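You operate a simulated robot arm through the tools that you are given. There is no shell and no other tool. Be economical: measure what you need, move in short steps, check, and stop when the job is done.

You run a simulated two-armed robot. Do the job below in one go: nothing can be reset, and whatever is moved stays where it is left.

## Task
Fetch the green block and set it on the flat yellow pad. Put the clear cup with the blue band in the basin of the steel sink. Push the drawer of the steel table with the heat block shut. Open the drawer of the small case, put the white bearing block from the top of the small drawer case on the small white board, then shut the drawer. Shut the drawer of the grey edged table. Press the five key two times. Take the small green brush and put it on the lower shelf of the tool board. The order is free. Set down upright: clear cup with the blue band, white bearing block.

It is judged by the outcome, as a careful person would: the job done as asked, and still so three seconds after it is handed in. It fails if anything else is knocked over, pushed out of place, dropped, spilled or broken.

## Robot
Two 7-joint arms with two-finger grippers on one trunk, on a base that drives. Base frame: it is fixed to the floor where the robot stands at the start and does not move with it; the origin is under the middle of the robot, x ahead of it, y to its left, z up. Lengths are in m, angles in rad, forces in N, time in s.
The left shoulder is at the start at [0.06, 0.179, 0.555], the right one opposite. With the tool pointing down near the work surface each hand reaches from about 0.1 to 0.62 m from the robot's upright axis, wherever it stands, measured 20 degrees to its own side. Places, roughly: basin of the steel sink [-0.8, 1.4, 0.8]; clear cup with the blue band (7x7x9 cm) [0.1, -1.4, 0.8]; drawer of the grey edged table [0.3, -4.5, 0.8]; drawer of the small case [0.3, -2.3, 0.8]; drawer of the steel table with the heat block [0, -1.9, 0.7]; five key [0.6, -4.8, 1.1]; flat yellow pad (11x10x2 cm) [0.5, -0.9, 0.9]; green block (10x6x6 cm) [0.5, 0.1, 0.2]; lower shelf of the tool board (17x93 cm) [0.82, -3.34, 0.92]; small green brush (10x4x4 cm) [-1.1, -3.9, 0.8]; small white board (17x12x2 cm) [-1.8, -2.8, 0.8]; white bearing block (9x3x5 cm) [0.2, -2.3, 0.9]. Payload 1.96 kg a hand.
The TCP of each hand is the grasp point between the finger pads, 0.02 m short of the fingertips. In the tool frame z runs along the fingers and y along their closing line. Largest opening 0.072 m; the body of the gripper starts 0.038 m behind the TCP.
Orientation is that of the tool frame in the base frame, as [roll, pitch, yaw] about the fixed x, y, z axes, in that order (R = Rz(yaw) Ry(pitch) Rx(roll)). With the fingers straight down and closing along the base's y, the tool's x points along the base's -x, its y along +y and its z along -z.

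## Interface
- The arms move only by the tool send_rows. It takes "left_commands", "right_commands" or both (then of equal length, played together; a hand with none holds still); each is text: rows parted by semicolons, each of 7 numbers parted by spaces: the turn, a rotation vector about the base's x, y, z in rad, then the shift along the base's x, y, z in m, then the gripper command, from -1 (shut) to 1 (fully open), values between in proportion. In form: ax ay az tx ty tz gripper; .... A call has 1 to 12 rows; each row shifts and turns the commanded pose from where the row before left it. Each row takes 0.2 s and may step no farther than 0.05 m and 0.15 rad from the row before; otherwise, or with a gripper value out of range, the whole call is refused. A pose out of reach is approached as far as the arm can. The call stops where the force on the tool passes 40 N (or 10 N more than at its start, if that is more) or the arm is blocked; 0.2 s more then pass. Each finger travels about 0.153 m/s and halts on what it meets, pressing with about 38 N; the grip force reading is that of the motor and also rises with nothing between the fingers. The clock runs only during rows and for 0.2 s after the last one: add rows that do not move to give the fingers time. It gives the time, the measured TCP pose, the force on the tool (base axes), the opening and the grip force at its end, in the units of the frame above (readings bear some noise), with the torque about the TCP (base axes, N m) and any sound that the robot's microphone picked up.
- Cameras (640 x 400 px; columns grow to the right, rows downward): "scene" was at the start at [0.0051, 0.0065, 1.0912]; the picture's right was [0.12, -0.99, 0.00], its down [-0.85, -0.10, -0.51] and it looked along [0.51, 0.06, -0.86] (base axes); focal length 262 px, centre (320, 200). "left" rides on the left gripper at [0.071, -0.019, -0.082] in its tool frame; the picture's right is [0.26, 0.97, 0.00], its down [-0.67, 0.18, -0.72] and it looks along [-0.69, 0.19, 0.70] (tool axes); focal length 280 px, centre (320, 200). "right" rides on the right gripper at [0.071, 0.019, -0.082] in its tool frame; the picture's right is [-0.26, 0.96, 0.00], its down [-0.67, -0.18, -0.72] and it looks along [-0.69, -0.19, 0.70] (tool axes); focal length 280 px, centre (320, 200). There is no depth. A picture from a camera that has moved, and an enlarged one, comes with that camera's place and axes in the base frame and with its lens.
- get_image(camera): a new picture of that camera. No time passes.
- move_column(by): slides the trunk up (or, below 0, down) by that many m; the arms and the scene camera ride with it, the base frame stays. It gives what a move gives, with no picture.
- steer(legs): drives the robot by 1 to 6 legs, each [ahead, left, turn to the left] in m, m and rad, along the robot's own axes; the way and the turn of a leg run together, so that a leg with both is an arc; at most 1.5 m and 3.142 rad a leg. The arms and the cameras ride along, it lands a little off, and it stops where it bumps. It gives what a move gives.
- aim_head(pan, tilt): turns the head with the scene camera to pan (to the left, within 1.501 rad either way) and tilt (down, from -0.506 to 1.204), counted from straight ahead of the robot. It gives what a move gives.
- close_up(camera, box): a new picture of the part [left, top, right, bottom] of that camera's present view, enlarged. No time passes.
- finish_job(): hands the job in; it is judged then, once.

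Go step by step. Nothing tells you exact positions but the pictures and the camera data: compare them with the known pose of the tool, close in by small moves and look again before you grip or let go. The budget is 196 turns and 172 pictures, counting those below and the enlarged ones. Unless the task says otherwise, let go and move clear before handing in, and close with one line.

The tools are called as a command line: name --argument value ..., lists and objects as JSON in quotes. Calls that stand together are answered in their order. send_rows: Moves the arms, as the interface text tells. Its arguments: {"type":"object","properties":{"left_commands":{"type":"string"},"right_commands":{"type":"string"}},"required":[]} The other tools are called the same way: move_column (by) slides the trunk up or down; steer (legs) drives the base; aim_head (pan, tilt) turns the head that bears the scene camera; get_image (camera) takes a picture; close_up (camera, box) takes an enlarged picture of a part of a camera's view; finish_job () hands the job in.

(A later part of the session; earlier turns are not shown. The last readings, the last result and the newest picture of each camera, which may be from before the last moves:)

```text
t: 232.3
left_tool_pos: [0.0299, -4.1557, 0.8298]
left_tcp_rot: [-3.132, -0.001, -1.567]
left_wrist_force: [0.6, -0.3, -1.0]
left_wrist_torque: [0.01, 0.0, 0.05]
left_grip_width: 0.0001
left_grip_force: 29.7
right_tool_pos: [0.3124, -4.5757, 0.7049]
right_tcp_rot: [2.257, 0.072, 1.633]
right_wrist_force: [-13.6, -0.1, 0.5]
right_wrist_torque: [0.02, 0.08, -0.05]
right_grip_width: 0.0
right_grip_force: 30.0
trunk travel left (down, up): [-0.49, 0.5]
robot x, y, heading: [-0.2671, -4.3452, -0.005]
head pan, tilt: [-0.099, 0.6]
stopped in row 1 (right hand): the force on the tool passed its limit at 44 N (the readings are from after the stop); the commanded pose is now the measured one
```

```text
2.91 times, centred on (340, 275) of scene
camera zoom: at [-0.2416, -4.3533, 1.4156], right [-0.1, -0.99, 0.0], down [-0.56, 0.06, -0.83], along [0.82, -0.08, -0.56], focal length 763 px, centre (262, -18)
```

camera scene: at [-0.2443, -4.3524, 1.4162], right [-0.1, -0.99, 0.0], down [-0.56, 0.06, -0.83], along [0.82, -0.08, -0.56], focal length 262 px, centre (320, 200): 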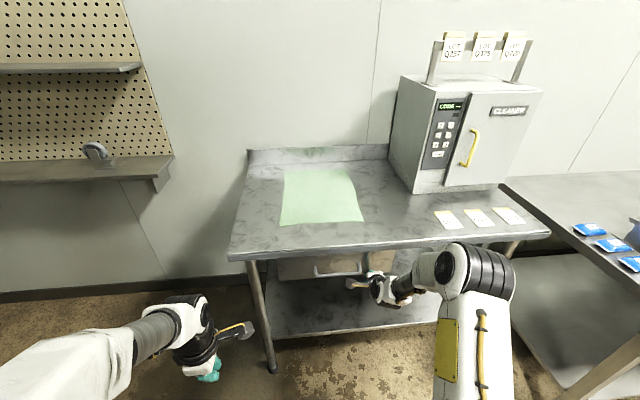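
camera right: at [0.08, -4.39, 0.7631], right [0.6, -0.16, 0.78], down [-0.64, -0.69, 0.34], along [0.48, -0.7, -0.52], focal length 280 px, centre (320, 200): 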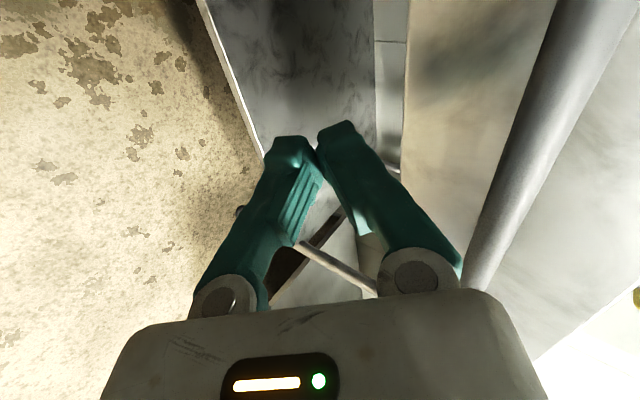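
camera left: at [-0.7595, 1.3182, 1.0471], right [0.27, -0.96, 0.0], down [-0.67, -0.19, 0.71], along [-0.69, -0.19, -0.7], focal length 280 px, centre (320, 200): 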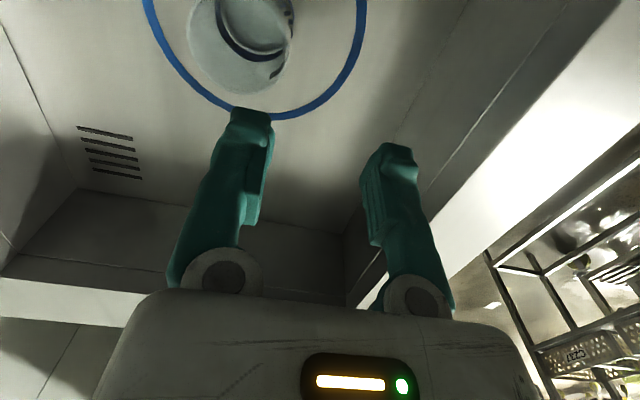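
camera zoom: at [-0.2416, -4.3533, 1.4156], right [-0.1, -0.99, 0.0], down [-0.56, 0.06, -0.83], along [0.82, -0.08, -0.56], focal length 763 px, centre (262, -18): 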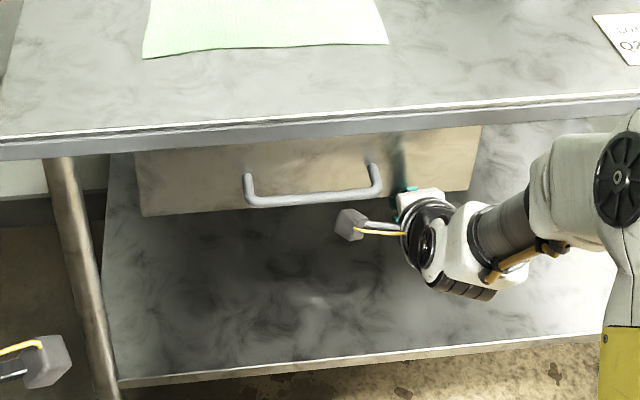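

The drawer is shut. I'll pull back, raise the trunk and zoom in on the keypad.

send_rows --right_commands "0 0 0 -0.04 0 0 -1; 0 0 0 -0.04 0 0 -1; 0 0 0 -0.04 0 0 -1; 0 0 0 -0.02 0 0 -1; 0 0 0 0 0 0 -1"

steer --legs '[[-0.1, -0.25, 0.005]]'

move_column --by 0.4

steer --legs '[[0.25, 0, 0]]'

aim_head --pan -0.35 --tilt 0.65

get_image --camera "scene"

```text
t: 233.5
left_tool_pos: [0.0311, -4.1561, 0.8283]
left_tcp_rot: [-3.136, -0.002, -1.569]
left_wrist_force: [0.1, 0.0, 0.6]
left_wrist_torque: [0.0, -0.01, 0.02]
left_grip_width: 0.0
left_grip_force: 29.4
right_tool_pos: [0.1757, -4.5739, 0.7059]
right_tcp_rot: [2.253, 0.072, 1.635]
right_wrist_force: [-0.3, 0.1, 0.3]
right_wrist_torque: [0.02, -0.02, -0.01]
right_grip_width: 0.0
right_grip_force: 29.8
trunk travel left (down, up): [-0.49, 0.5]
robot x, y, heading: [-0.2629, -4.3427, -0.004]
head pan, tilt: [-0.099, 0.6]
```

```text
t: 235.4
left_tool_pos: [-0.0682, -4.4041, 0.8288]
left_tcp_rot: [-3.135, -0.002, -1.556]
left_wrist_force: [-0.1, -0.5, 0.2]
left_wrist_torque: [0.0, 0.04, 0.03]
left_grip_width: 0.0
left_grip_force: 29.6
right_tool_pos: [0.0814, -4.819, 0.7055]
right_tcp_rot: [2.253, 0.069, 1.646]
right_wrist_force: [0.2, -0.8, -0.5]
right_wrist_torque: [0.02, 0.0, 0.04]
right_grip_width: 0.0
right_grip_force: 29.5
trunk travel left (down, up): [-0.49, 0.5]
robot x, y, heading: [-0.3612, -4.595, 0.016]
head pan, tilt: [-0.099, 0.6]
```

```text
t: 239.2
left_tool_pos: [-0.069, -4.403, 1.2304]
left_tcp_rot: [-3.136, -0.001, -1.556]
left_wrist_force: [0.2, 1.2, -0.3]
left_wrist_torque: [-0.04, 0.03, 0.01]
left_grip_width: 0.0
left_grip_force: 29.7
right_tool_pos: [0.0829, -4.8202, 1.1064]
right_tcp_rot: [2.253, 0.072, 1.648]
right_wrist_force: [0.7, 0.6, -0.3]
right_wrist_torque: [0.0, 0.01, 0.01]
right_grip_width: 0.0
right_grip_force: 30.0
trunk travel left (down, up): [-0.89, 0.1]
robot x, y, heading: [-0.3632, -4.5921, 0.016]
head pan, tilt: [-0.099, 0.6]
```

```text
t: 241.1
left_tool_pos: [0.1768, -4.3982, 1.2296]
left_tcp_rot: [-3.134, -0.002, -1.554]
left_wrist_force: [-0.7, 0.0, -0.4]
left_wrist_torque: [-0.02, 0.01, 0.01]
left_grip_width: 0.0
left_grip_force: 29.1
right_tool_pos: [0.3281, -4.8145, 1.1062]
right_tcp_rot: [2.254, 0.074, 1.651]
right_wrist_force: [-0.7, -0.3, -0.2]
right_wrist_torque: [0.02, 0.01, -0.01]
right_grip_width: 0.0003
right_grip_force: 29.5
trunk travel left (down, up): [-0.89, 0.1]
robot x, y, heading: [-0.1138, -4.5913, 0.017]
head pan, tilt: [-0.099, 0.6]
```

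```text
t: 241.8
left_tool_pos: [0.1803, -4.3977, 1.2298]
left_tcp_rot: [-3.138, -0.002, -1.554]
left_wrist_force: [0.6, 0.5, 0.4]
left_wrist_torque: [0.02, 0.03, 0.01]
left_grip_width: 0.0
left_grip_force: 29.5
right_tool_pos: [0.3309, -4.8141, 1.1066]
right_tcp_rot: [2.256, 0.073, 1.652]
right_wrist_force: [-0.3, -0.5, -0.6]
right_wrist_torque: [0.03, 0.02, -0.01]
right_grip_width: 0.0
right_grip_force: 29.3
trunk travel left (down, up): [-0.89, 0.1]
robot x, y, heading: [-0.1168, -4.5908, 0.016]
head pan, tilt: [-0.351, 0.649]
```

```text
55 pictures are left
camera scene: at [-0.093, -4.6216, 1.8114], right [-0.33, -0.94, 0.0], down [-0.57, 0.2, -0.8], along [0.75, -0.26, -0.61], focal length 262 px, centre (320, 200)
```

scene: 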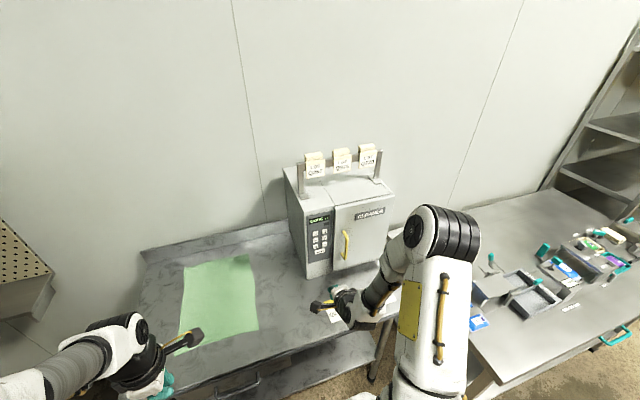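

close_up --camera "scene" --box '[280, 190, 380, 300]'

get_image --camera "right"

```text
3.64 times, centred on (330, 245) of scene
camera zoom: at [-0.093, -4.6216, 1.8114], right [-0.33, -0.94, 0.0], down [-0.57, 0.2, -0.8], along [0.75, -0.26, -0.61], focal length 954 px, centre (284, 36)
```

zoom: 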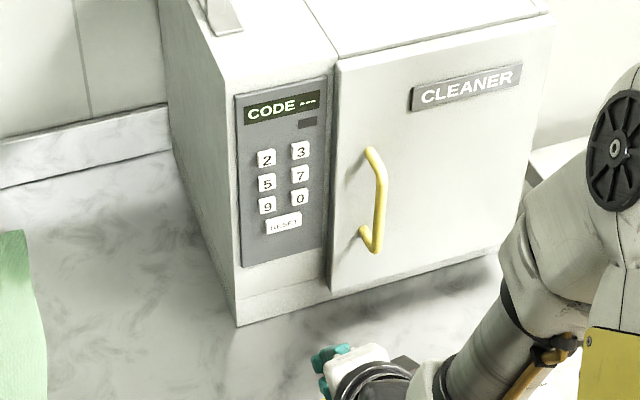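

```text
53 pictures are left
camera right: at [0.2735, -4.7421, 1.1652], right [0.62, -0.16, 0.77], down [-0.62, -0.7, 0.36], along [0.48, -0.7, -0.53], focal length 280 px, centre (320, 200)
```

right: 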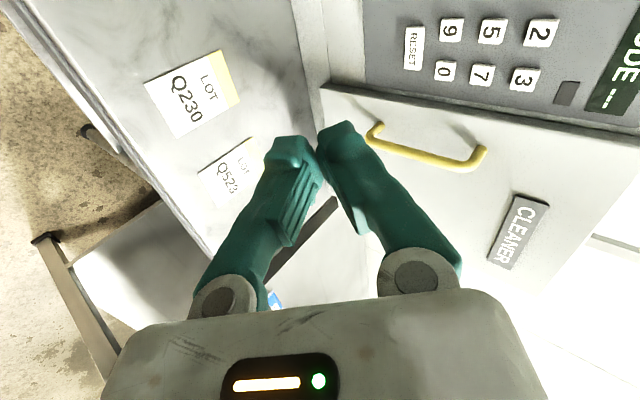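

The keypad reads 2 3 / 5 7 / 9 0; the five key is at about (0.557, -4.829, 1.10). I'll drive 8 cm closer and bring the fingertip near it.

steer --legs '[[0.08, 0, -0.016]]'

send_rows --right_commands "0 0 0 0.03 -0.003 0 -1; 0 0 0 0.03 -0.003 0 -1; 0 0 0 0 0 0 -1"

get_image --camera "right"

close_up --camera "scene" --box '[240, 200, 380, 320]'

```text
t: 242.9
left_tool_pos: [0.257, -4.4021, 1.2304]
left_tcp_rot: [-3.132, -0.001, -1.566]
left_wrist_force: [-0.6, 0.2, 0.5]
left_wrist_torque: [0.03, -0.03, 0.0]
left_grip_width: 0.0002
left_grip_force: 29.8
right_tool_pos: [0.4028, -4.8203, 1.1067]
right_tcp_rot: [2.252, 0.073, 1.635]
right_wrist_force: [-0.8, -0.7, -0.2]
right_wrist_torque: [0.01, -0.03, 0.01]
right_grip_width: 0.0
right_grip_force: 28.9
trunk travel left (down, up): [-0.89, 0.1]
robot x, y, heading: [-0.0384, -4.5872, -0.002]
head pan, tilt: [-0.351, 0.649]
```

```text
t: 243.7
left_tool_pos: [0.2607, -4.4027, 1.2285]
left_tcp_rot: [-3.136, -0.001, -1.568]
left_wrist_force: [0.8, -0.8, 0.0]
left_wrist_torque: [0.0, 0.02, 0.05]
left_grip_width: 0.0001
left_grip_force: 30.0
right_tool_pos: [0.4676, -4.826, 1.1046]
right_tcp_rot: [2.255, 0.073, 1.636]
right_wrist_force: [0.2, 0.4, -0.3]
right_wrist_torque: [0.03, 0.02, -0.04]
right_grip_width: 0.0
right_grip_force: 29.2
trunk travel left (down, up): [-0.89, 0.1]
robot x, y, heading: [-0.0319, -4.593, 0.004]
head pan, tilt: [-0.351, 0.649]
```

```text
52 pictures are left
camera right: at [0.4108, -4.7533, 1.1644], right [0.62, -0.17, 0.76], down [-0.63, -0.69, 0.36], along [0.47, -0.7, -0.54], focal length 280 px, centre (320, 200)
```

right: 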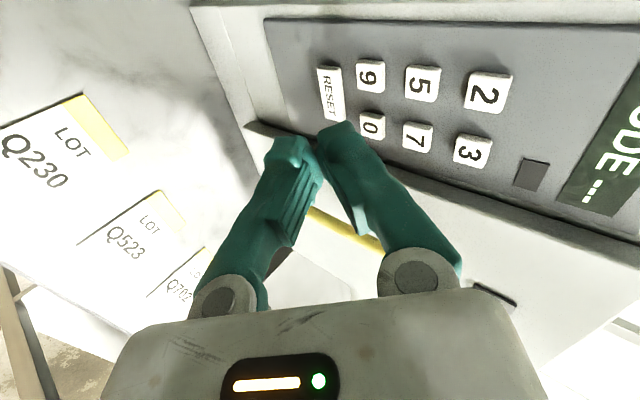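

```text
3.33 times, centred on (310, 260) of scene
camera zoom: at [-0.0145, -4.6214, 1.8114], right [-0.34, -0.94, 0.0], down [-0.57, 0.21, -0.8], along [0.75, -0.27, -0.61], focal length 874 px, centre (353, 0)
```

zoom: 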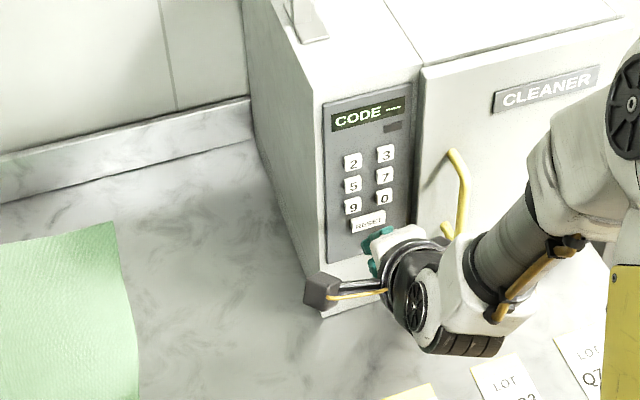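

The five key triangulates to (0.558, -4.826, 1.102). I'll approach to about 1 cm and check alignment.

send_rows --right_commands "0 0 0 0.03 0 0.001 -1; 0 0 0 0.025 0 0.001 -1; 0 0 0 0 0 0 -1"

close_up --camera "right" --box '[240, 40, 540, 220]'

close_up --camera "scene" --box '[270, 210, 370, 290]'

```text
t: 244.5
left_tool_pos: [0.2588, -4.4027, 1.2287]
left_tcp_rot: [-3.134, 0.0, -1.566]
left_wrist_force: [0.0, -0.2, 0.5]
left_wrist_torque: [0.02, -0.03, -0.02]
left_grip_width: 0.0001
left_grip_force: 29.9
right_tool_pos: [0.5193, -4.8263, 1.1073]
right_tcp_rot: [2.254, 0.072, 1.635]
right_wrist_force: [0.2, 0.4, 0.8]
right_wrist_torque: [0.02, 0.02, -0.01]
right_grip_width: 0.0
right_grip_force: 29.3
trunk travel left (down, up): [-0.89, 0.1]
robot x, y, heading: [-0.0342, -4.5885, -0.0]
head pan, tilt: [-0.351, 0.649]
```

```text
2.13 times, centred on (390, 130) of right
camera zoom: at [0.4636, -4.7527, 1.1676], right [0.62, -0.17, 0.77], down [-0.63, -0.69, 0.36], along [0.47, -0.7, -0.53], focal length 598 px, centre (171, 349)
```

zoom: 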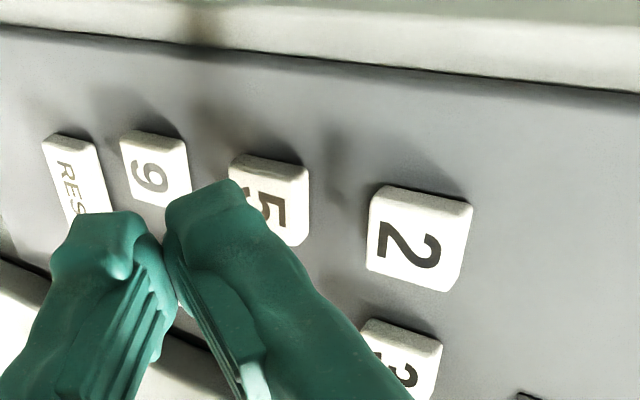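

```text
5.00 times, centred on (320, 250) of scene
camera zoom: at [-0.0181, -4.6215, 1.8114], right [-0.34, -0.94, 0.0], down [-0.57, 0.21, -0.8], along [0.75, -0.27, -0.6], focal length 1311 px, centre (320, -50)
```

zoom: 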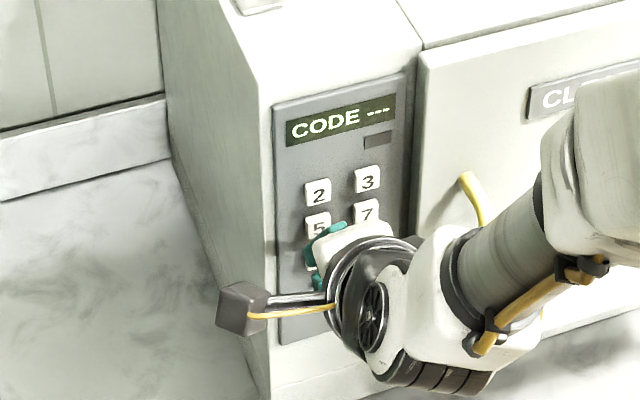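

Moving ahead from here lands the fingertip on the five key. First press, in small steps.

send_rows --right_commands "0 0 0 0.008 0 0 -1; 0 0 0 0.005 0 0 -1; 0 0 0 0.004 0 0 -1; 0 0 0 0.003 0 0 -1; 0 0 0 0 0 0 -1"

close_up --camera "scene" --box '[270, 210, 370, 290]'

```text
t: 245.7
left_tool_pos: [0.2597, -4.4025, 1.2288]
left_tcp_rot: [-3.135, -0.002, -1.568]
left_wrist_force: [0.1, -0.3, -0.9]
left_wrist_torque: [0.0, 0.02, -0.01]
left_grip_width: 0.0
left_grip_force: 29.4
right_tool_pos: [0.5407, -4.8259, 1.1079]
right_tcp_rot: [2.254, 0.076, 1.637]
right_wrist_force: [0.6, -0.3, 0.2]
right_wrist_torque: [0.01, -0.01, 0.01]
right_grip_width: 0.0001
right_grip_force: 29.5
trunk travel left (down, up): [-0.89, 0.1]
robot x, y, heading: [-0.0357, -4.5901, -0.002]
head pan, tilt: [-0.351, 0.649]
```

```text
5.00 times, centred on (320, 250) of scene
camera zoom: at [-0.0169, -4.6214, 1.8114], right [-0.34, -0.94, 0.0], down [-0.57, 0.21, -0.8], along [0.75, -0.27, -0.6], focal length 1311 px, centre (320, -50)
```

zoom: 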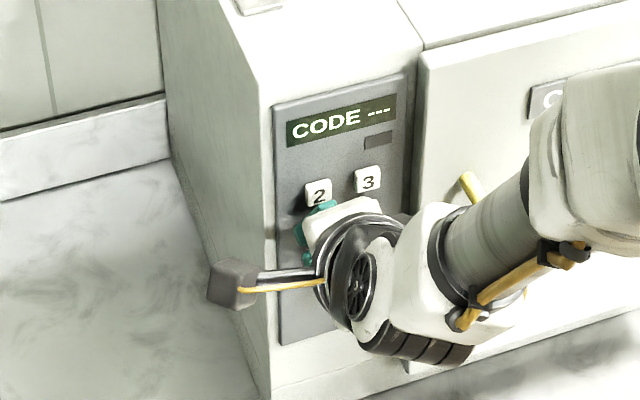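

No contact yet. I'll check the near view and creep on.

close_up --camera "right" --box '[240, 40, 540, 220]'

```text
2.13 times, centred on (390, 130) of right
camera zoom: at [0.4838, -4.753, 1.1672], right [0.62, -0.17, 0.77], down [-0.63, -0.69, 0.36], along [0.47, -0.7, -0.53], focal length 598 px, centre (171, 349)
```

zoom: 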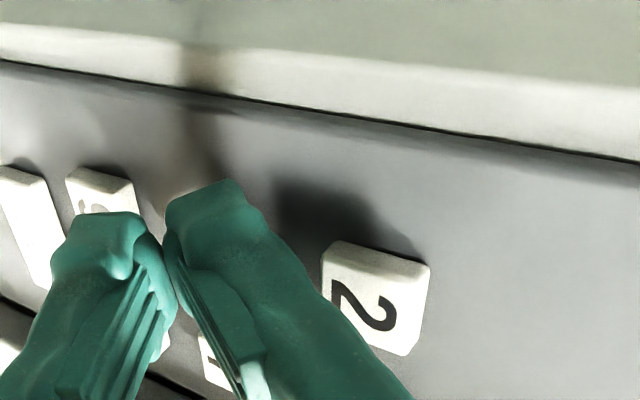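

send_rows --right_commands "0 0 0 0.003 0 0 -1; 0 0 0 0.003 0 0 -1; 0 0 0 0.003 0 0 -1; 0 0 0 0 0 0 -1"

close_up --camera "scene" --box '[270, 210, 370, 290]'

```text
t: 246.7
left_tool_pos: [0.2581, -4.4019, 1.2295]
left_tcp_rot: [-3.134, -0.003, -1.567]
left_wrist_force: [-0.2, 0.2, 0.7]
left_wrist_torque: [0.02, -0.06, 0.03]
left_grip_width: 0.0001
left_grip_force: 29.3
right_tool_pos: [0.5458, -4.8265, 1.1067]
right_tcp_rot: [2.255, 0.073, 1.636]
right_wrist_force: [-10.6, 1.5, -5.2]
right_wrist_torque: [0.01, 0.11, -0.01]
right_grip_width: 0.0001
right_grip_force: 29.5
trunk travel left (down, up): [-0.89, 0.1]
robot x, y, heading: [-0.0355, -4.5914, 0.002]
head pan, tilt: [-0.351, 0.649]
heard: click
```

```text
5.00 times, centred on (320, 250) of scene
camera zoom: at [-0.0188, -4.6214, 1.8114], right [-0.34, -0.94, 0.0], down [-0.57, 0.21, -0.8], along [0.75, -0.27, -0.6], focal length 1311 px, centre (320, -50)
```

zoom: 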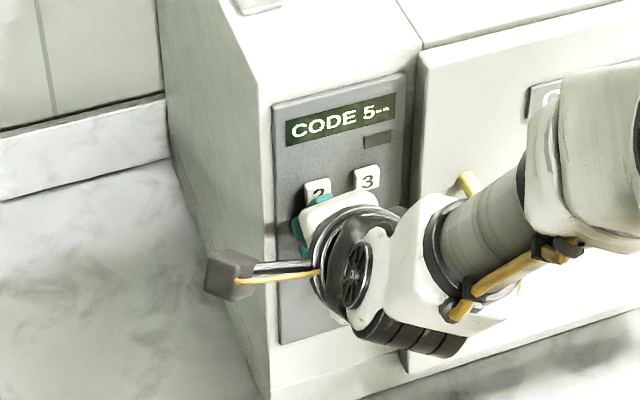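

A click was heard and the display reads "CODE 5--". I'll release the key fully and press it the second time the same way.

send_rows --right_commands "0 0 0 -0.01 0 0 -1; 0 0 0 -0.009 0 0 -1; 0 0 0 0 0 0 -1; 0 0 0 0.01 0 0 -1; 0 0 0 0.003 0 0 -1; 0 0 0 0.003 0 0 -1; 0 0 0 0.003 0 0 -1; 0 0 0 0 0 0 -1"

close_up --camera "scene" --box '[270, 210, 370, 290]'

```text
t: 248.5
left_tool_pos: [0.2589, -4.4017, 1.229]
left_tcp_rot: [-3.133, -0.002, -1.569]
left_wrist_force: [0.2, 0.5, 0.7]
left_wrist_torque: [0.02, 0.03, -0.01]
left_grip_width: 0.0
left_grip_force: 29.6
right_tool_pos: [0.5472, -4.8273, 1.1072]
right_tcp_rot: [2.254, 0.072, 1.637]
right_wrist_force: [-11.2, -0.9, -3.5]
right_wrist_torque: [0.04, 0.13, -0.05]
right_grip_width: 0.0001
right_grip_force: 29.5
trunk travel left (down, up): [-0.89, 0.1]
robot x, y, heading: [-0.0383, -4.5916, -0.0]
head pan, tilt: [-0.351, 0.649]
heard: click
```

```text
5.00 times, centred on (320, 250) of scene
camera zoom: at [-0.0194, -4.6217, 1.8114], right [-0.34, -0.94, 0.0], down [-0.57, 0.21, -0.8], along [0.75, -0.27, -0.6], focal length 1311 px, centre (320, -50)
```

zoom: 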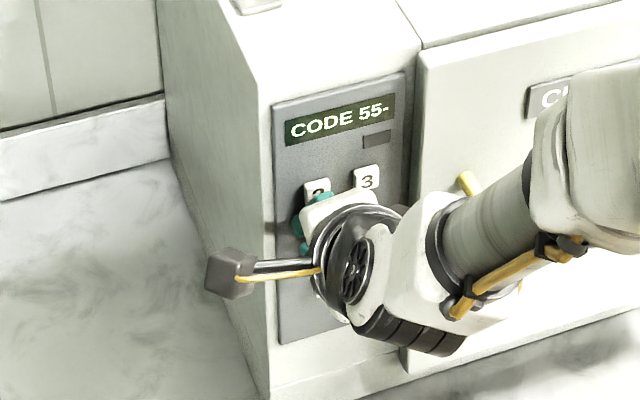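

Display shows "55-": pressed twice. I'll retract straight back, straighten the tool, tuck the left hand in and head for the brush.

send_rows --right_commands "0 0 0 -0.03 0 0 -1; 0 0 0 -0.04 0 0 -1; 0 0 0 -0.04 0 0 -1; 0 0.15 0 -0.03 0 0 -1; 0 0.15 0 -0.02 0 0 -1; 0 0.15 0 -0.02 0 0 -1; 0 0.15 0 -0.01 0 0 -1; 0 0.15 0 0 0 0 0; 0 0.14 0 0 0 0 0.5; 0 0 0 0 0 0 0.5" --left_commands "0 0 0 0 0 0 -1; 0 0 0 -0.03 0 0 -1; 0 0 0 -0.03 0 0 -1; 0 0 0 -0.03 0 0 -1; 0 0 0 -0.03 0 0 -1; 0 0 0 -0.02 0 0 -1; 0 0 0 0 0 0 -1; 0 0 0 0 0 0 -1; 0 0 0 0 0 0 -1; 0 0 0 0 0 0 -1"

steer --legs '[[-0.5, 0, 0], [0, 0, 1.57]]'

move_column --by -0.1

aim_head --pan 0.5 --tilt 0.6

get_image --camera "scene"

```text
t: 250.7
left_tool_pos: [0.239, -4.3999, 1.2548]
left_tcp_rot: [-3.138, -0.002, -1.567]
left_wrist_force: [-0.5, 0.3, 0.0]
left_wrist_torque: [-0.02, -0.05, 0.01]
left_grip_width: 0.0
left_grip_force: 29.4
left hand out of reach, approached as far as the arm can: row 2, 3, 4, 5, 6
right_tool_pos: [0.3584, -4.8266, 1.1081]
right_tcp_rot: [3.139, -0.006, 1.668]
right_wrist_force: [-0.1, -0.3, 0.3]
right_wrist_torque: [-0.01, -0.04, -0.03]
right_grip_width: 0.0539
right_grip_force: 0.1
trunk travel left (down, up): [-0.89, 0.1]
robot x, y, heading: [-0.0323, -4.5892, 0.003]
head pan, tilt: [-0.351, 0.649]
```

```text
t: 257.5
left_tool_pos: [-0.7305, -4.3209, 1.2544]
left_tcp_rot: [-3.137, -0.003, 0.028]
left_wrist_force: [-0.2, -0.5, 0.5]
left_wrist_torque: [0.0, -0.02, 0.04]
left_grip_width: 0.0002
left_grip_force: 29.4
right_tool_pos: [-0.3058, -4.1911, 1.1063]
right_tcp_rot: [3.14, -0.003, -3.02]
right_wrist_force: [0.8, -0.3, -0.4]
right_wrist_torque: [-0.03, 0.01, 0.03]
right_grip_width: 0.0538
right_grip_force: 0.1
trunk travel left (down, up): [-0.89, 0.1]
robot x, y, heading: [-0.5323, -4.5962, 1.597]
head pan, tilt: [-0.351, 0.649]
```

```text
t: 258.8
left_tool_pos: [-0.7292, -4.321, 1.1548]
left_tcp_rot: [-3.136, -0.001, 0.028]
left_wrist_force: [-0.4, 0.4, -0.3]
left_wrist_torque: [0.03, 0.01, -0.01]
left_grip_width: 0.0002
left_grip_force: 30.1
right_tool_pos: [-0.3062, -4.1927, 1.0069]
right_tcp_rot: [3.141, -0.005, -3.021]
right_wrist_force: [0.0, -1.1, -0.7]
right_wrist_torque: [-0.01, 0.01, -0.02]
right_grip_width: 0.0539
right_grip_force: 0.0
trunk travel left (down, up): [-0.79, 0.2]
robot x, y, heading: [-0.5311, -4.593, 1.594]
head pan, tilt: [-0.351, 0.649]
```

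```text
t: 260.0
left_tool_pos: [-0.73, -4.3221, 1.1543]
left_tcp_rot: [-3.136, -0.001, 0.028]
left_wrist_force: [0.4, -0.1, 0.6]
left_wrist_torque: [0.01, -0.02, 0.0]
left_grip_width: 0.0
left_grip_force: 29.5
right_tool_pos: [-0.305, -4.1921, 1.0074]
right_tcp_rot: [3.14, -0.005, -3.019]
right_wrist_force: [-0.4, 0.6, -0.2]
right_wrist_torque: [0.04, -0.04, 0.02]
right_grip_width: 0.0541
right_grip_force: 0.1
trunk travel left (down, up): [-0.79, 0.2]
robot x, y, heading: [-0.5294, -4.5921, 1.592]
head pan, tilt: [0.499, 0.6]
```

```text
44 pictures are left
camera scene: at [-0.577, -4.5772, 1.7157], right [0.87, 0.5, 0.0], down [0.28, -0.49, -0.83], along [-0.41, 0.71, -0.56], focal length 262 px, centre (320, 200)
```

scene: 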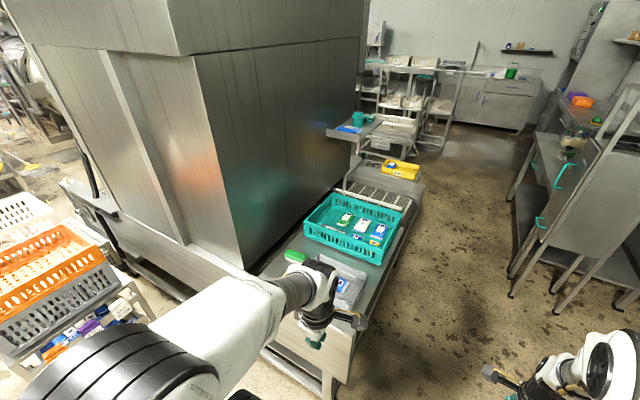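

The brush is confirmed at (-1.09, -3.92). I'll drive to face it from the table's end and bring the right hand over.

steer --legs '[[0, 0.47, -0.02], [0.16, 0, 0]]'

send_rows --right_commands "0 0 -0.05 -0.04 0 0.02 0.5; 0 0 -0.05 -0.04 0.01 0.01 0.5; 0 0 0 -0.04 0.01 0 0.5; 0 0 0 -0.04 0.02 0 0.5; 0 0 0 -0.04 0.02 0 0.5; 0 0 0 0 0 0 0.5"

get_image --camera "right"

get_image --camera "scene"

```text
t: 263.8
left_tool_pos: [-1.2015, -4.1619, 1.1542]
left_tcp_rot: [-3.136, -0.004, 0.006]
left_wrist_force: [-0.1, -0.2, -0.2]
left_wrist_torque: [0.02, -0.04, -0.01]
left_grip_width: 0.0
left_grip_force: 29.3
right_tool_pos: [-0.7743, -4.0417, 1.0086]
right_tcp_rot: [3.14, -0.004, -3.04]
right_wrist_force: [-0.7, -0.5, 0.3]
right_wrist_torque: [-0.01, 0.0, -0.01]
right_grip_width: 0.0537
right_grip_force: 0.0
trunk travel left (down, up): [-0.79, 0.2]
robot x, y, heading: [-1.0103, -4.4345, 1.578]
head pan, tilt: [0.499, 0.6]
```

```text
t: 265.2
left_tool_pos: [-1.2004, -4.1602, 1.1544]
left_tcp_rot: [-3.135, -0.002, 0.007]
left_wrist_force: [0.7, 1.3, 0.3]
left_wrist_torque: [0.02, 0.01, 0.0]
left_grip_width: 0.0001
left_grip_force: 30.0
right_tool_pos: [-0.9761, -3.9802, 1.0379]
right_tcp_rot: [-3.141, -0.005, -3.138]
right_wrist_force: [-1.1, 0.3, 0.3]
right_wrist_torque: [0.04, 0.01, 0.0]
right_grip_width: 0.0539
right_grip_force: 0.1
trunk travel left (down, up): [-0.79, 0.2]
robot x, y, heading: [-1.0119, -4.4351, 1.576]
head pan, tilt: [0.499, 0.6]
```

```text
43 pictures are left
camera right: at [-1.0472, -3.9607, 1.1195], right [0.26, 0.97, 0.0], down [0.68, -0.18, 0.71], along [0.69, -0.19, -0.7], focal length 280 px, centre (320, 200)
```

right: 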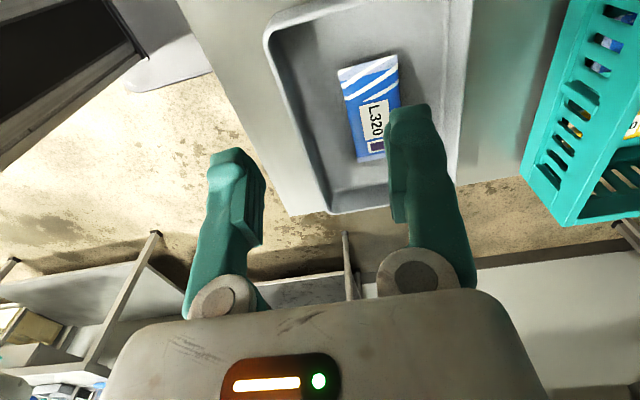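

```text
42 pictures are left
camera scene: at [-1.0525, -4.4213, 1.7157], right [0.88, 0.48, 0.0], down [0.27, -0.49, -0.83], along [-0.4, 0.72, -0.56], focal length 262 px, centre (320, 200)
```

scene: 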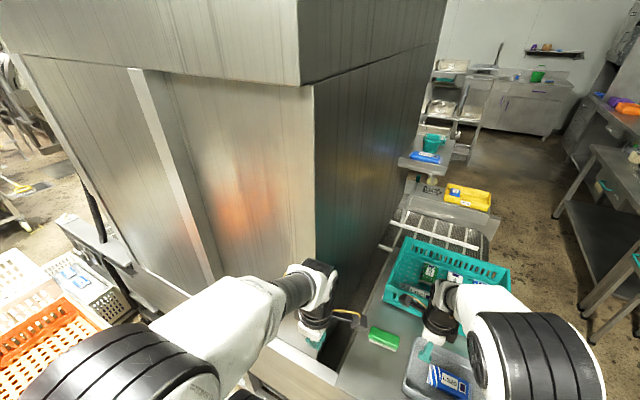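

Brush at (-1.094, -3.917). I'll shift the left hand a little outward for room and bring the right hand above the brush.

send_rows --right_commands "0 0 0 0 0 0 0.5; 0 0 0 -0.03 0.015 0 0.5; 0 0 0 -0.03 0.015 0 0.5; 0 0 0 -0.03 0.015 0 0.5; 0 0 0 -0.024 0.015 0 0.5; 0 0 0 0 0 0 0.5" --left_commands "0 0 0 -0.03 -0.02 0 -1; 0 0 0 -0.03 -0.02 0 -1; 0 0 0 0 0 0 -1; 0 0 0 0 0 0 -1; 0 0 0 0 0 0 -1; 0 0 0 0 0 0 -1"

get_image --camera "right"

close_up --camera "scene" --box '[260, 230, 480, 400]'

```text
t: 266.6
left_tool_pos: [-1.2667, -4.1759, 1.1529]
left_tcp_rot: [-3.138, -0.001, 0.007]
left_wrist_force: [-0.5, -0.5, 0.0]
left_wrist_torque: [0.0, 0.01, 0.0]
left_grip_width: 0.0
left_grip_force: 29.8
left hand out of reach, approached as far as the arm can: row 1, 2
right_tool_pos: [-1.0803, -3.9263, 1.0371]
right_tcp_rot: [3.14, -0.005, -3.14]
right_wrist_force: [0.6, -0.1, 0.4]
right_wrist_torque: [0.04, 0.02, 0.01]
right_grip_width: 0.054
right_grip_force: 0.1
right hand out of reach, approached as far as the arm can: row 5
trunk travel left (down, up): [-0.79, 0.2]
robot x, y, heading: [-1.0089, -4.4371, 1.57]
head pan, tilt: [0.499, 0.6]
```

```text
41 pictures are left
camera right: at [-1.1508, -3.9055, 1.1183], right [0.26, 0.97, 0.0], down [0.68, -0.18, 0.71], along [0.69, -0.19, -0.7], focal length 280 px, centre (320, 200)
```

right: 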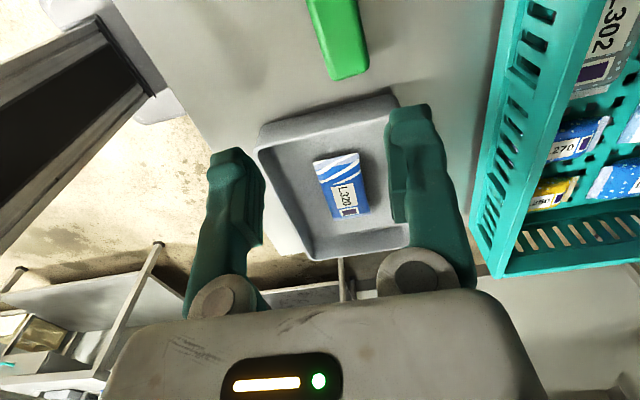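

```text
2.35 times, centred on (370, 315) of scene
camera zoom: at [-1.0532, -4.4212, 1.7157], right [0.88, 0.48, 0.0], down [0.27, -0.49, -0.83], along [-0.4, 0.72, -0.56], focal length 617 px, centre (202, -71)
```

zoom: 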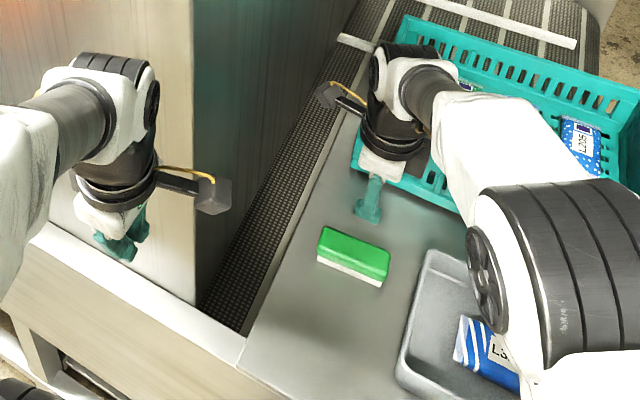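

The brush lies along x from about -1.137 to -1.037, centred at y -3.910, top z≈0.848. I'll ease the base forward a touch, then descend partway.

steer --legs '[[0.025, 0, 0]]'

send_rows --right_commands "0 0 0 0 -0.008 -0.03 0.8; 0 0 0 0 0 -0.04 0.8; 0 0 0 0 0 -0.04 0.8; 0 0 0 0 0 -0.03 0.8; 0 0 0 0 0 0 0.8"

get_image --camera "right"

```text
t: 267.4
left_tool_pos: [-1.2679, -4.1551, 1.1541]
left_tcp_rot: [-3.134, -0.001, 0.007]
left_wrist_force: [-0.3, -0.7, 0.7]
left_wrist_torque: [0.03, -0.01, -0.01]
left_grip_width: 0.0003
left_grip_force: 29.7
right_tool_pos: [-1.0805, -3.9043, 1.0408]
right_tcp_rot: [3.137, -0.004, -3.139]
right_wrist_force: [0.1, -0.4, -0.7]
right_wrist_torque: [0.02, 0.02, -0.01]
right_grip_width: 0.054
right_grip_force: 0.0
trunk travel left (down, up): [-0.79, 0.2]
robot x, y, heading: [-1.008, -4.411, 1.572]
head pan, tilt: [0.499, 0.6]
```

```text
t: 268.6
left_tool_pos: [-1.2669, -4.151, 1.1535]
left_tcp_rot: [-3.139, -0.002, 0.007]
left_wrist_force: [0.9, -0.3, -0.1]
left_wrist_torque: [-0.02, 0.02, 0.01]
left_grip_width: 0.0003
left_grip_force: 29.6
right_tool_pos: [-1.082, -3.9072, 0.8963]
right_tcp_rot: [3.14, -0.004, -3.14]
right_wrist_force: [-0.6, 0.1, 0.2]
right_wrist_torque: [-0.01, 0.01, 0.03]
right_grip_width: 0.065
right_grip_force: 0.1
trunk travel left (down, up): [-0.79, 0.2]
robot x, y, heading: [-1.0097, -4.4111, 1.572]
head pan, tilt: [0.499, 0.6]
```

```text
39 pictures are left
camera right: at [-1.1533, -3.8873, 0.9771], right [0.26, 0.97, 0.0], down [0.68, -0.18, 0.71], along [0.69, -0.18, -0.7], focal length 280 px, centre (320, 200)
```

right: 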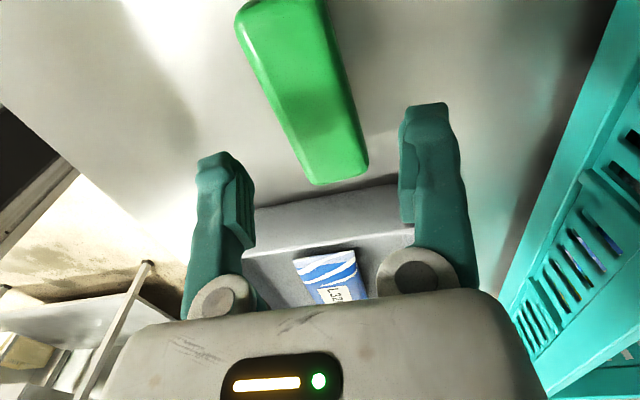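

Centred to within a few millimetres. Descending and gripping.

send_rows --right_commands "0 0 0 0 0.003 -0.03 0.8; 0 0 0 0 0 -0.02 0.8; 0 0 0 0 0 -0.008 0.8; 0 0 0 0 0 0 0; 0 0 0 0 0 0 -1; 0 0 0 0 0 0 -1; 0 0 0 0 0 0 -1; 0 0 0 0 0 0.02 -1; 0 0 0 0 0 0.03 -1; 0 0 0 0 0 0 -1"

get_image --camera "right"

```text
t: 270.8
left_tool_pos: [-1.267, -4.1507, 1.1538]
left_tcp_rot: [-3.139, -0.001, 0.006]
left_wrist_force: [0.5, -0.7, 0.2]
left_wrist_torque: [-0.01, -0.01, 0.02]
left_grip_width: 0.0001
left_grip_force: 29.6
right_tool_pos: [-1.0829, -3.9062, 0.8896]
right_tcp_rot: [-3.141, -0.006, -3.14]
right_wrist_force: [-0.4, -0.2, 0.0]
right_wrist_torque: [0.0, 0.03, 0.0]
right_grip_width: 0.039
right_grip_force: 38.3
trunk travel left (down, up): [-0.79, 0.2]
robot x, y, heading: [-1.0088, -4.4167, 1.578]
head pan, tilt: [0.499, 0.6]
```

```text
38 pictures are left
camera right: at [-1.1533, -3.8853, 0.9701], right [0.26, 0.97, 0.0], down [0.68, -0.18, 0.71], along [0.69, -0.18, -0.7], focal length 280 px, centre (320, 200)
```

right: 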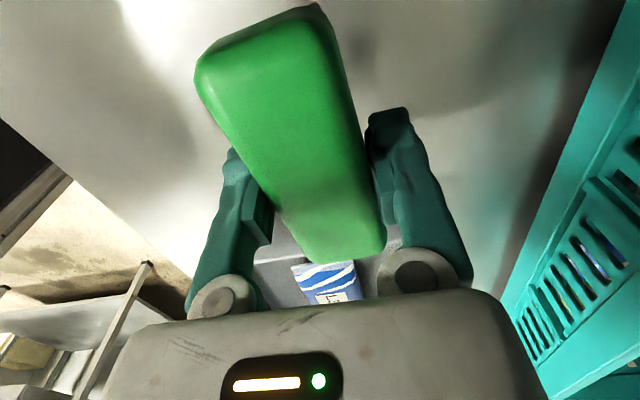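

The brush is held. I'll lift, retract and drive back up the aisle to the tool board.

send_rows --right_commands "0 0 0 0 0 0.05 -1; 0 0 0 0 0 0.05 -1; 0 0 0 0 0 0.05 -1; 0 0 0 0.04 -0.02 0 -1; 0 0 0 0.04 -0.02 0 -1; 0 0 0 0.04 -0.02 0 -1; 0 0 0 0.03 -0.02 0 -1; 0 0 0 0 0 0 -1"

steer --legs '[[-0.25, 0, 0], [0, -0.73, -0.007], [1.05, 0, 0], [0, 0, -1.57]]'

aim_head --pan 0.0 --tilt 0.55

get_image --camera "scene"

```text
t: 272.6
left_tool_pos: [-1.2683, -4.1508, 1.1531]
left_tcp_rot: [-3.138, -0.004, 0.006]
left_wrist_force: [0.6, 0.0, 1.0]
left_wrist_torque: [0.05, 0.01, 0.0]
left_grip_width: 0.0001
left_grip_force: 29.6
right_tool_pos: [-0.9295, -3.986, 1.0433]
right_tcp_rot: [3.139, -0.005, -3.137]
right_wrist_force: [-0.1, 0.9, -0.8]
right_wrist_torque: [-0.01, -0.01, -0.01]
right_grip_width: 0.039
right_grip_force: 38.1
trunk travel left (down, up): [-0.79, 0.2]
robot x, y, heading: [-1.0077, -4.4113, 1.572]
head pan, tilt: [0.499, 0.6]
```

```text
t: 286.8
left_tool_pos: [-0.0386, -3.3427, 1.1539]
left_tcp_rot: [-3.139, -0.002, -1.534]
left_wrist_force: [1.6, -0.8, -0.7]
left_wrist_torque: [0.0, 0.03, 0.01]
left_grip_width: 0.0
left_grip_force: 29.6
right_tool_pos: [0.1356, -3.6759, 1.0427]
right_tcp_rot: [3.141, -0.006, 1.606]
right_wrist_force: [-0.4, -1.1, -0.9]
right_wrist_torque: [0.01, 0.01, -0.02]
right_grip_width: 0.0385
right_grip_force: 38.4
trunk travel left (down, up): [-0.79, 0.2]
robot x, y, heading: [-0.2905, -3.6078, 0.035]
head pan, tilt: [0.499, 0.6]
```

```text
t: 287.7
left_tool_pos: [-0.0386, -3.3432, 1.1537]
left_tcp_rot: [-3.138, -0.002, -1.533]
left_wrist_force: [0.0, -0.2, 0.1]
left_wrist_torque: [0.03, -0.02, -0.01]
left_grip_width: 0.0002
left_grip_force: 29.4
right_tool_pos: [0.136, -3.6759, 1.0424]
right_tcp_rot: [3.14, -0.005, 1.604]
right_wrist_force: [0.6, 0.0, -1.1]
right_wrist_torque: [0.03, -0.04, -0.01]
right_grip_width: 0.0388
right_grip_force: 38.2
trunk travel left (down, up): [-0.79, 0.2]
robot x, y, heading: [-0.2933, -3.6073, 0.032]
head pan, tilt: [0.0, 0.55]
```

```text
37 pictures are left
camera scene: at [-0.2643, -3.6093, 1.7202], right [0.04, -1.0, 0.0], down [-0.52, -0.02, -0.85], along [0.85, 0.03, -0.52], focal length 262 px, centre (320, 200)
```

scene: 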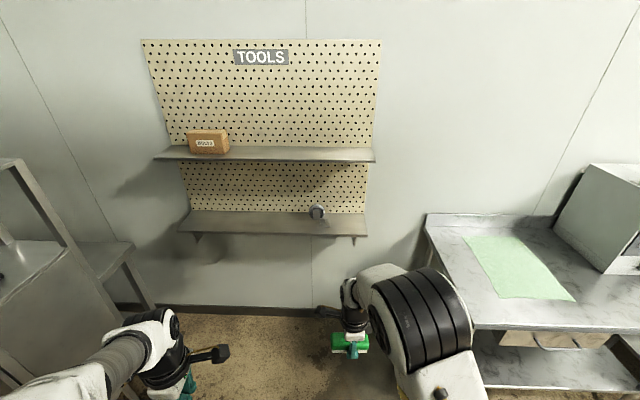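

The lower shelf spans x 0.72–0.91, y -3.8…-2.92 at z≈0.92; the upper one is at z≈1.29. I'll lower the trunk so the arm reaches in low between them, then line up with a clear spot near y -3.4.

move_column --by -0.2

steer --legs '[[0, 0.28, -0.033], [0.35, 0, 0]]'

send_rows --right_commands "0 0 0 0 -0.02 0.04 -1; 0 0 0 0 -0.02 0.04 -1; 0 0 0 0 0 0.04 -1; 0 0 0 0 0 0.04 -1; 0 0 0 0 0 0.02 -1; 0 0 0 0 0 0 -1"

get_image --camera "scene"

```text
t: 289.9
left_tool_pos: [-0.0407, -3.3441, 0.9537]
left_tcp_rot: [-3.137, 0.0, -1.534]
left_wrist_force: [0.2, 1.1, 0.5]
left_wrist_torque: [0.0, 0.03, 0.02]
left_grip_width: 0.0
left_grip_force: 29.8
right_tool_pos: [0.1356, -3.6762, 0.8431]
right_tcp_rot: [3.139, -0.006, 1.605]
right_wrist_force: [-1.1, 0.1, -0.7]
right_wrist_torque: [0.02, -0.02, 0.04]
right_grip_width: 0.0386
right_grip_force: 37.7
trunk travel left (down, up): [-0.59, 0.4]
robot x, y, heading: [-0.2917, -3.6102, 0.032]
head pan, tilt: [0.0, 0.55]
```

```text
t: 293.7
left_tool_pos: [0.3136, -3.0787, 0.9535]
left_tcp_rot: [-3.138, -0.003, -1.578]
left_wrist_force: [0.5, -0.8, 0.4]
left_wrist_torque: [-0.02, 0.02, 0.03]
left_grip_width: 0.0003
left_grip_force: 30.2
right_tool_pos: [0.4729, -3.4194, 0.8414]
right_tcp_rot: [3.14, -0.007, 1.557]
right_wrist_force: [0.2, 0.4, -1.2]
right_wrist_torque: [0.04, 0.0, 0.01]
right_grip_width: 0.0387
right_grip_force: 37.8
trunk travel left (down, up): [-0.59, 0.4]
robot x, y, heading: [0.0495, -3.3314, -0.003]
head pan, tilt: [0.0, 0.55]
```

```text
t: 295.1
left_tool_pos: [0.3129, -3.0765, 0.9531]
left_tcp_rot: [-3.138, -0.002, -1.577]
left_wrist_force: [-0.3, 0.0, 0.4]
left_wrist_torque: [-0.02, -0.04, -0.04]
left_grip_width: 0.0
left_grip_force: 29.7
right_tool_pos: [0.4681, -3.4581, 0.9651]
right_tcp_rot: [3.135, -0.008, 1.557]
right_wrist_force: [0.2, -0.3, -1.0]
right_wrist_torque: [-0.02, -0.01, 0.03]
right_grip_width: 0.0386
right_grip_force: 38.3
right hand out of reach, approached as far as the arm can: row 4, 5
trunk travel left (down, up): [-0.59, 0.4]
robot x, y, heading: [0.0483, -3.3328, -0.01]
head pan, tilt: [0.0, 0.55]
```

```text
36 pictures are left
camera scene: at [0.0763, -3.3341, 1.5202], right [-0.01, -1.0, 0.0], down [-0.52, 0.01, -0.85], along [0.85, -0.01, -0.52], focal length 262 px, centre (320, 200)
```

scene: 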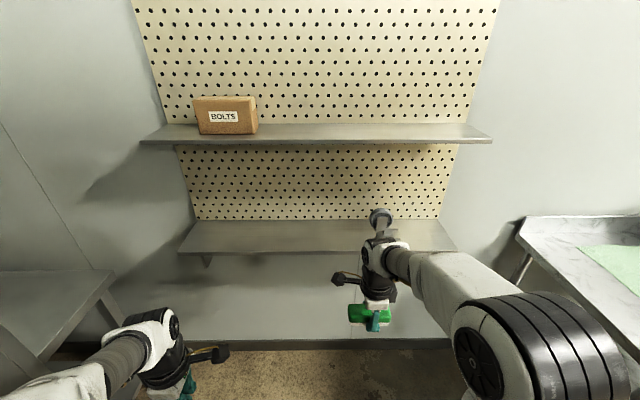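

Arm configuration is low and flat, good. I'll raise the trunk 2 cm, shift the hand left to y≈-3.38 and drive in so the brush passes between the shelves.

move_column --by 0.025

send_rows --right_commands "0 0 0 0.01 0.04 0 -1; 0 0 0 0.01 0.04 0 -1; 0 0 0 0 0 0 -1"

steer --legs '[[0.17, 0, 0.005]]'

get_image --camera "scene"

get_image --camera "right"

```text
t: 295.8
left_tool_pos: [0.3127, -3.0781, 0.9782]
left_tcp_rot: [-3.137, -0.001, -1.579]
left_wrist_force: [0.8, 0.5, 0.0]
left_wrist_torque: [0.01, -0.01, 0.0]
left_grip_width: 0.0002
left_grip_force: 29.3
right_tool_pos: [0.4675, -3.4586, 0.9907]
right_tcp_rot: [3.134, -0.006, 1.558]
right_wrist_force: [-0.2, 0.1, -1.2]
right_wrist_torque: [-0.01, 0.0, 0.0]
right_grip_width: 0.0386
right_grip_force: 37.7
trunk travel left (down, up): [-0.615, 0.375]
robot x, y, heading: [0.0505, -3.3303, -0.008]
head pan, tilt: [0.0, 0.55]
```

```text
t: 296.6
left_tool_pos: [0.3133, -3.0771, 0.9784]
left_tcp_rot: [-3.138, -0.003, -1.579]
left_wrist_force: [-0.2, 0.1, 0.9]
left_wrist_torque: [0.0, 0.0, 0.02]
left_grip_width: 0.0
left_grip_force: 29.2
right_tool_pos: [0.4801, -3.4094, 0.9856]
right_tcp_rot: [3.132, -0.008, 1.559]
right_wrist_force: [0.5, 0.1, -0.3]
right_wrist_torque: [0.03, 0.01, -0.01]
right_grip_width: 0.0384
right_grip_force: 37.7
right hand out of reach, approached as far as the arm can: row 1, 2
trunk travel left (down, up): [-0.615, 0.375]
robot x, y, heading: [0.0468, -3.3328, -0.005]
head pan, tilt: [0.0, 0.55]
```

```text
t: 298.0
left_tool_pos: [0.4817, -3.078, 0.9791]
left_tcp_rot: [-3.139, -0.001, -1.575]
left_wrist_force: [-0.3, -0.2, 0.0]
left_wrist_torque: [0.04, 0.01, 0.04]
left_grip_width: 0.0
left_grip_force: 29.5
right_tool_pos: [0.649, -3.4078, 0.9851]
right_tcp_rot: [3.132, -0.007, 1.564]
right_wrist_force: [-0.6, 0.1, -0.5]
right_wrist_torque: [-0.01, 0.02, -0.01]
right_grip_width: 0.0388
right_grip_force: 37.5
trunk travel left (down, up): [-0.615, 0.375]
robot x, y, heading: [0.2181, -3.3368, -0.002]
head pan, tilt: [0.0, 0.55]
```

```text
35 pictures are left
camera scene: at [0.2464, -3.3351, 1.5452], right [-0.01, -1.0, 0.0], down [-0.52, 0.0, -0.85], along [0.85, 0.0, -0.52], focal length 262 px, centre (320, 200)
```

scene: 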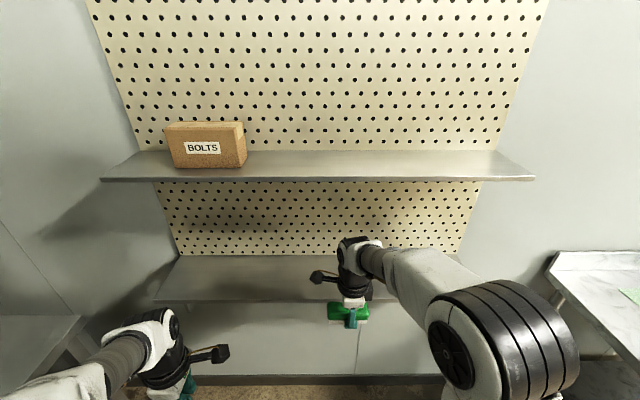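

```text
34 pictures are left
camera right: at [0.6674, -3.337, 1.0654], right [0.96, -0.27, 0.01], down [-0.2, -0.68, 0.71], along [-0.19, -0.68, -0.71], focal length 280 px, centre (320, 200)
```

right: 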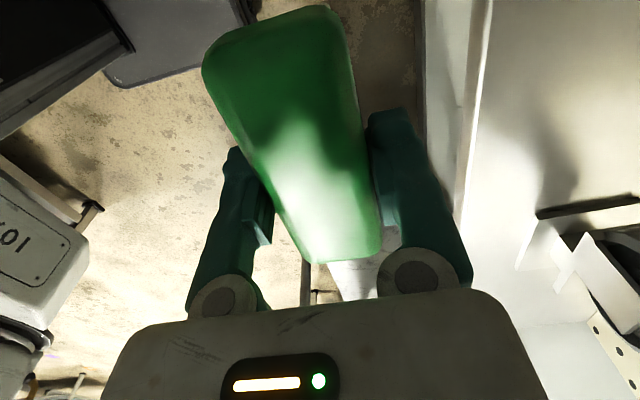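

Clearances look fine: brush bottom about 3 cm above the lower shelf, wrist about 5 cm under the upper one. Driving in 14 cm.

steer --legs '[[0.07, 0, 0]]'

steer --legs '[[0.075, 0, 0]]'

get_image --camera "right"

get_image --camera "scene"

```text
t: 299.1
left_tool_pos: [0.5521, -3.0779, 0.9779]
left_tcp_rot: [-3.138, -0.002, -1.572]
left_wrist_force: [-0.8, -0.1, -0.3]
left_wrist_torque: [0.0, 0.01, 0.0]
left_grip_width: 0.0
left_grip_force: 29.6
right_tool_pos: [0.719, -3.4081, 0.9849]
right_tcp_rot: [3.132, -0.006, 1.564]
right_wrist_force: [0.2, -0.6, -0.1]
right_wrist_torque: [0.0, 0.02, 0.02]
right_grip_width: 0.0386
right_grip_force: 38.3
trunk travel left (down, up): [-0.615, 0.375]
robot x, y, heading: [0.2901, -3.3308, -0.004]
head pan, tilt: [0.0, 0.55]
```

```text
t: 300.1
left_tool_pos: [0.6278, -3.0777, 0.9775]
left_tcp_rot: [-3.138, -0.001, -1.574]
left_wrist_force: [-0.3, 0.1, -1.5]
left_wrist_torque: [0.01, 0.06, 0.01]
left_grip_width: 0.0
left_grip_force: 29.2
right_tool_pos: [0.7942, -3.4088, 0.984]
right_tcp_rot: [3.133, -0.007, 1.564]
right_wrist_force: [0.3, -0.7, -1.0]
right_wrist_torque: [0.01, 0.03, 0.02]
right_grip_width: 0.0387
right_grip_force: 38.6
trunk travel left (down, up): [-0.615, 0.375]
robot x, y, heading: [0.3627, -3.3341, -0.008]
head pan, tilt: [0.0, 0.55]
```

```text
33 pictures are left
camera right: at [0.8135, -3.3371, 1.065], right [0.96, -0.27, 0.01], down [-0.19, -0.68, 0.71], along [-0.19, -0.68, -0.71], focal length 280 px, centre (320, 200)
```

right: 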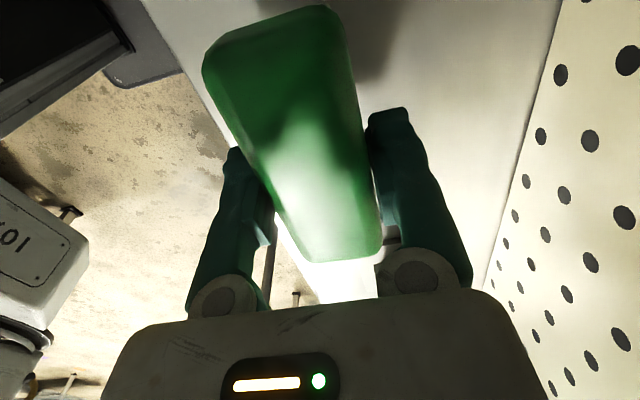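

```text
32 pictures are left
camera scene: at [0.3928, -3.3357, 1.5452], right [0.0, -1.0, 0.0], down [-0.52, 0.0, -0.85], along [0.85, 0.0, -0.52], focal length 262 px, centre (320, 200)
```

scene: 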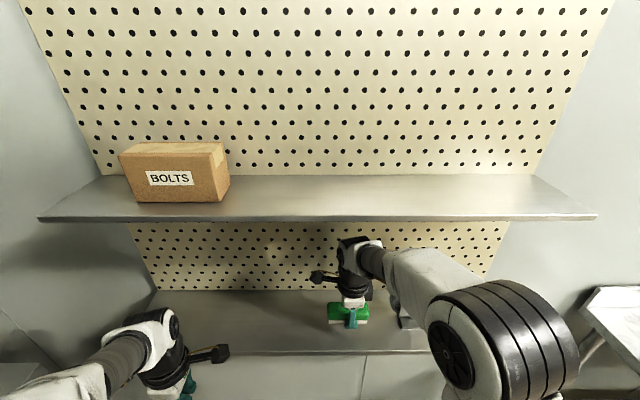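

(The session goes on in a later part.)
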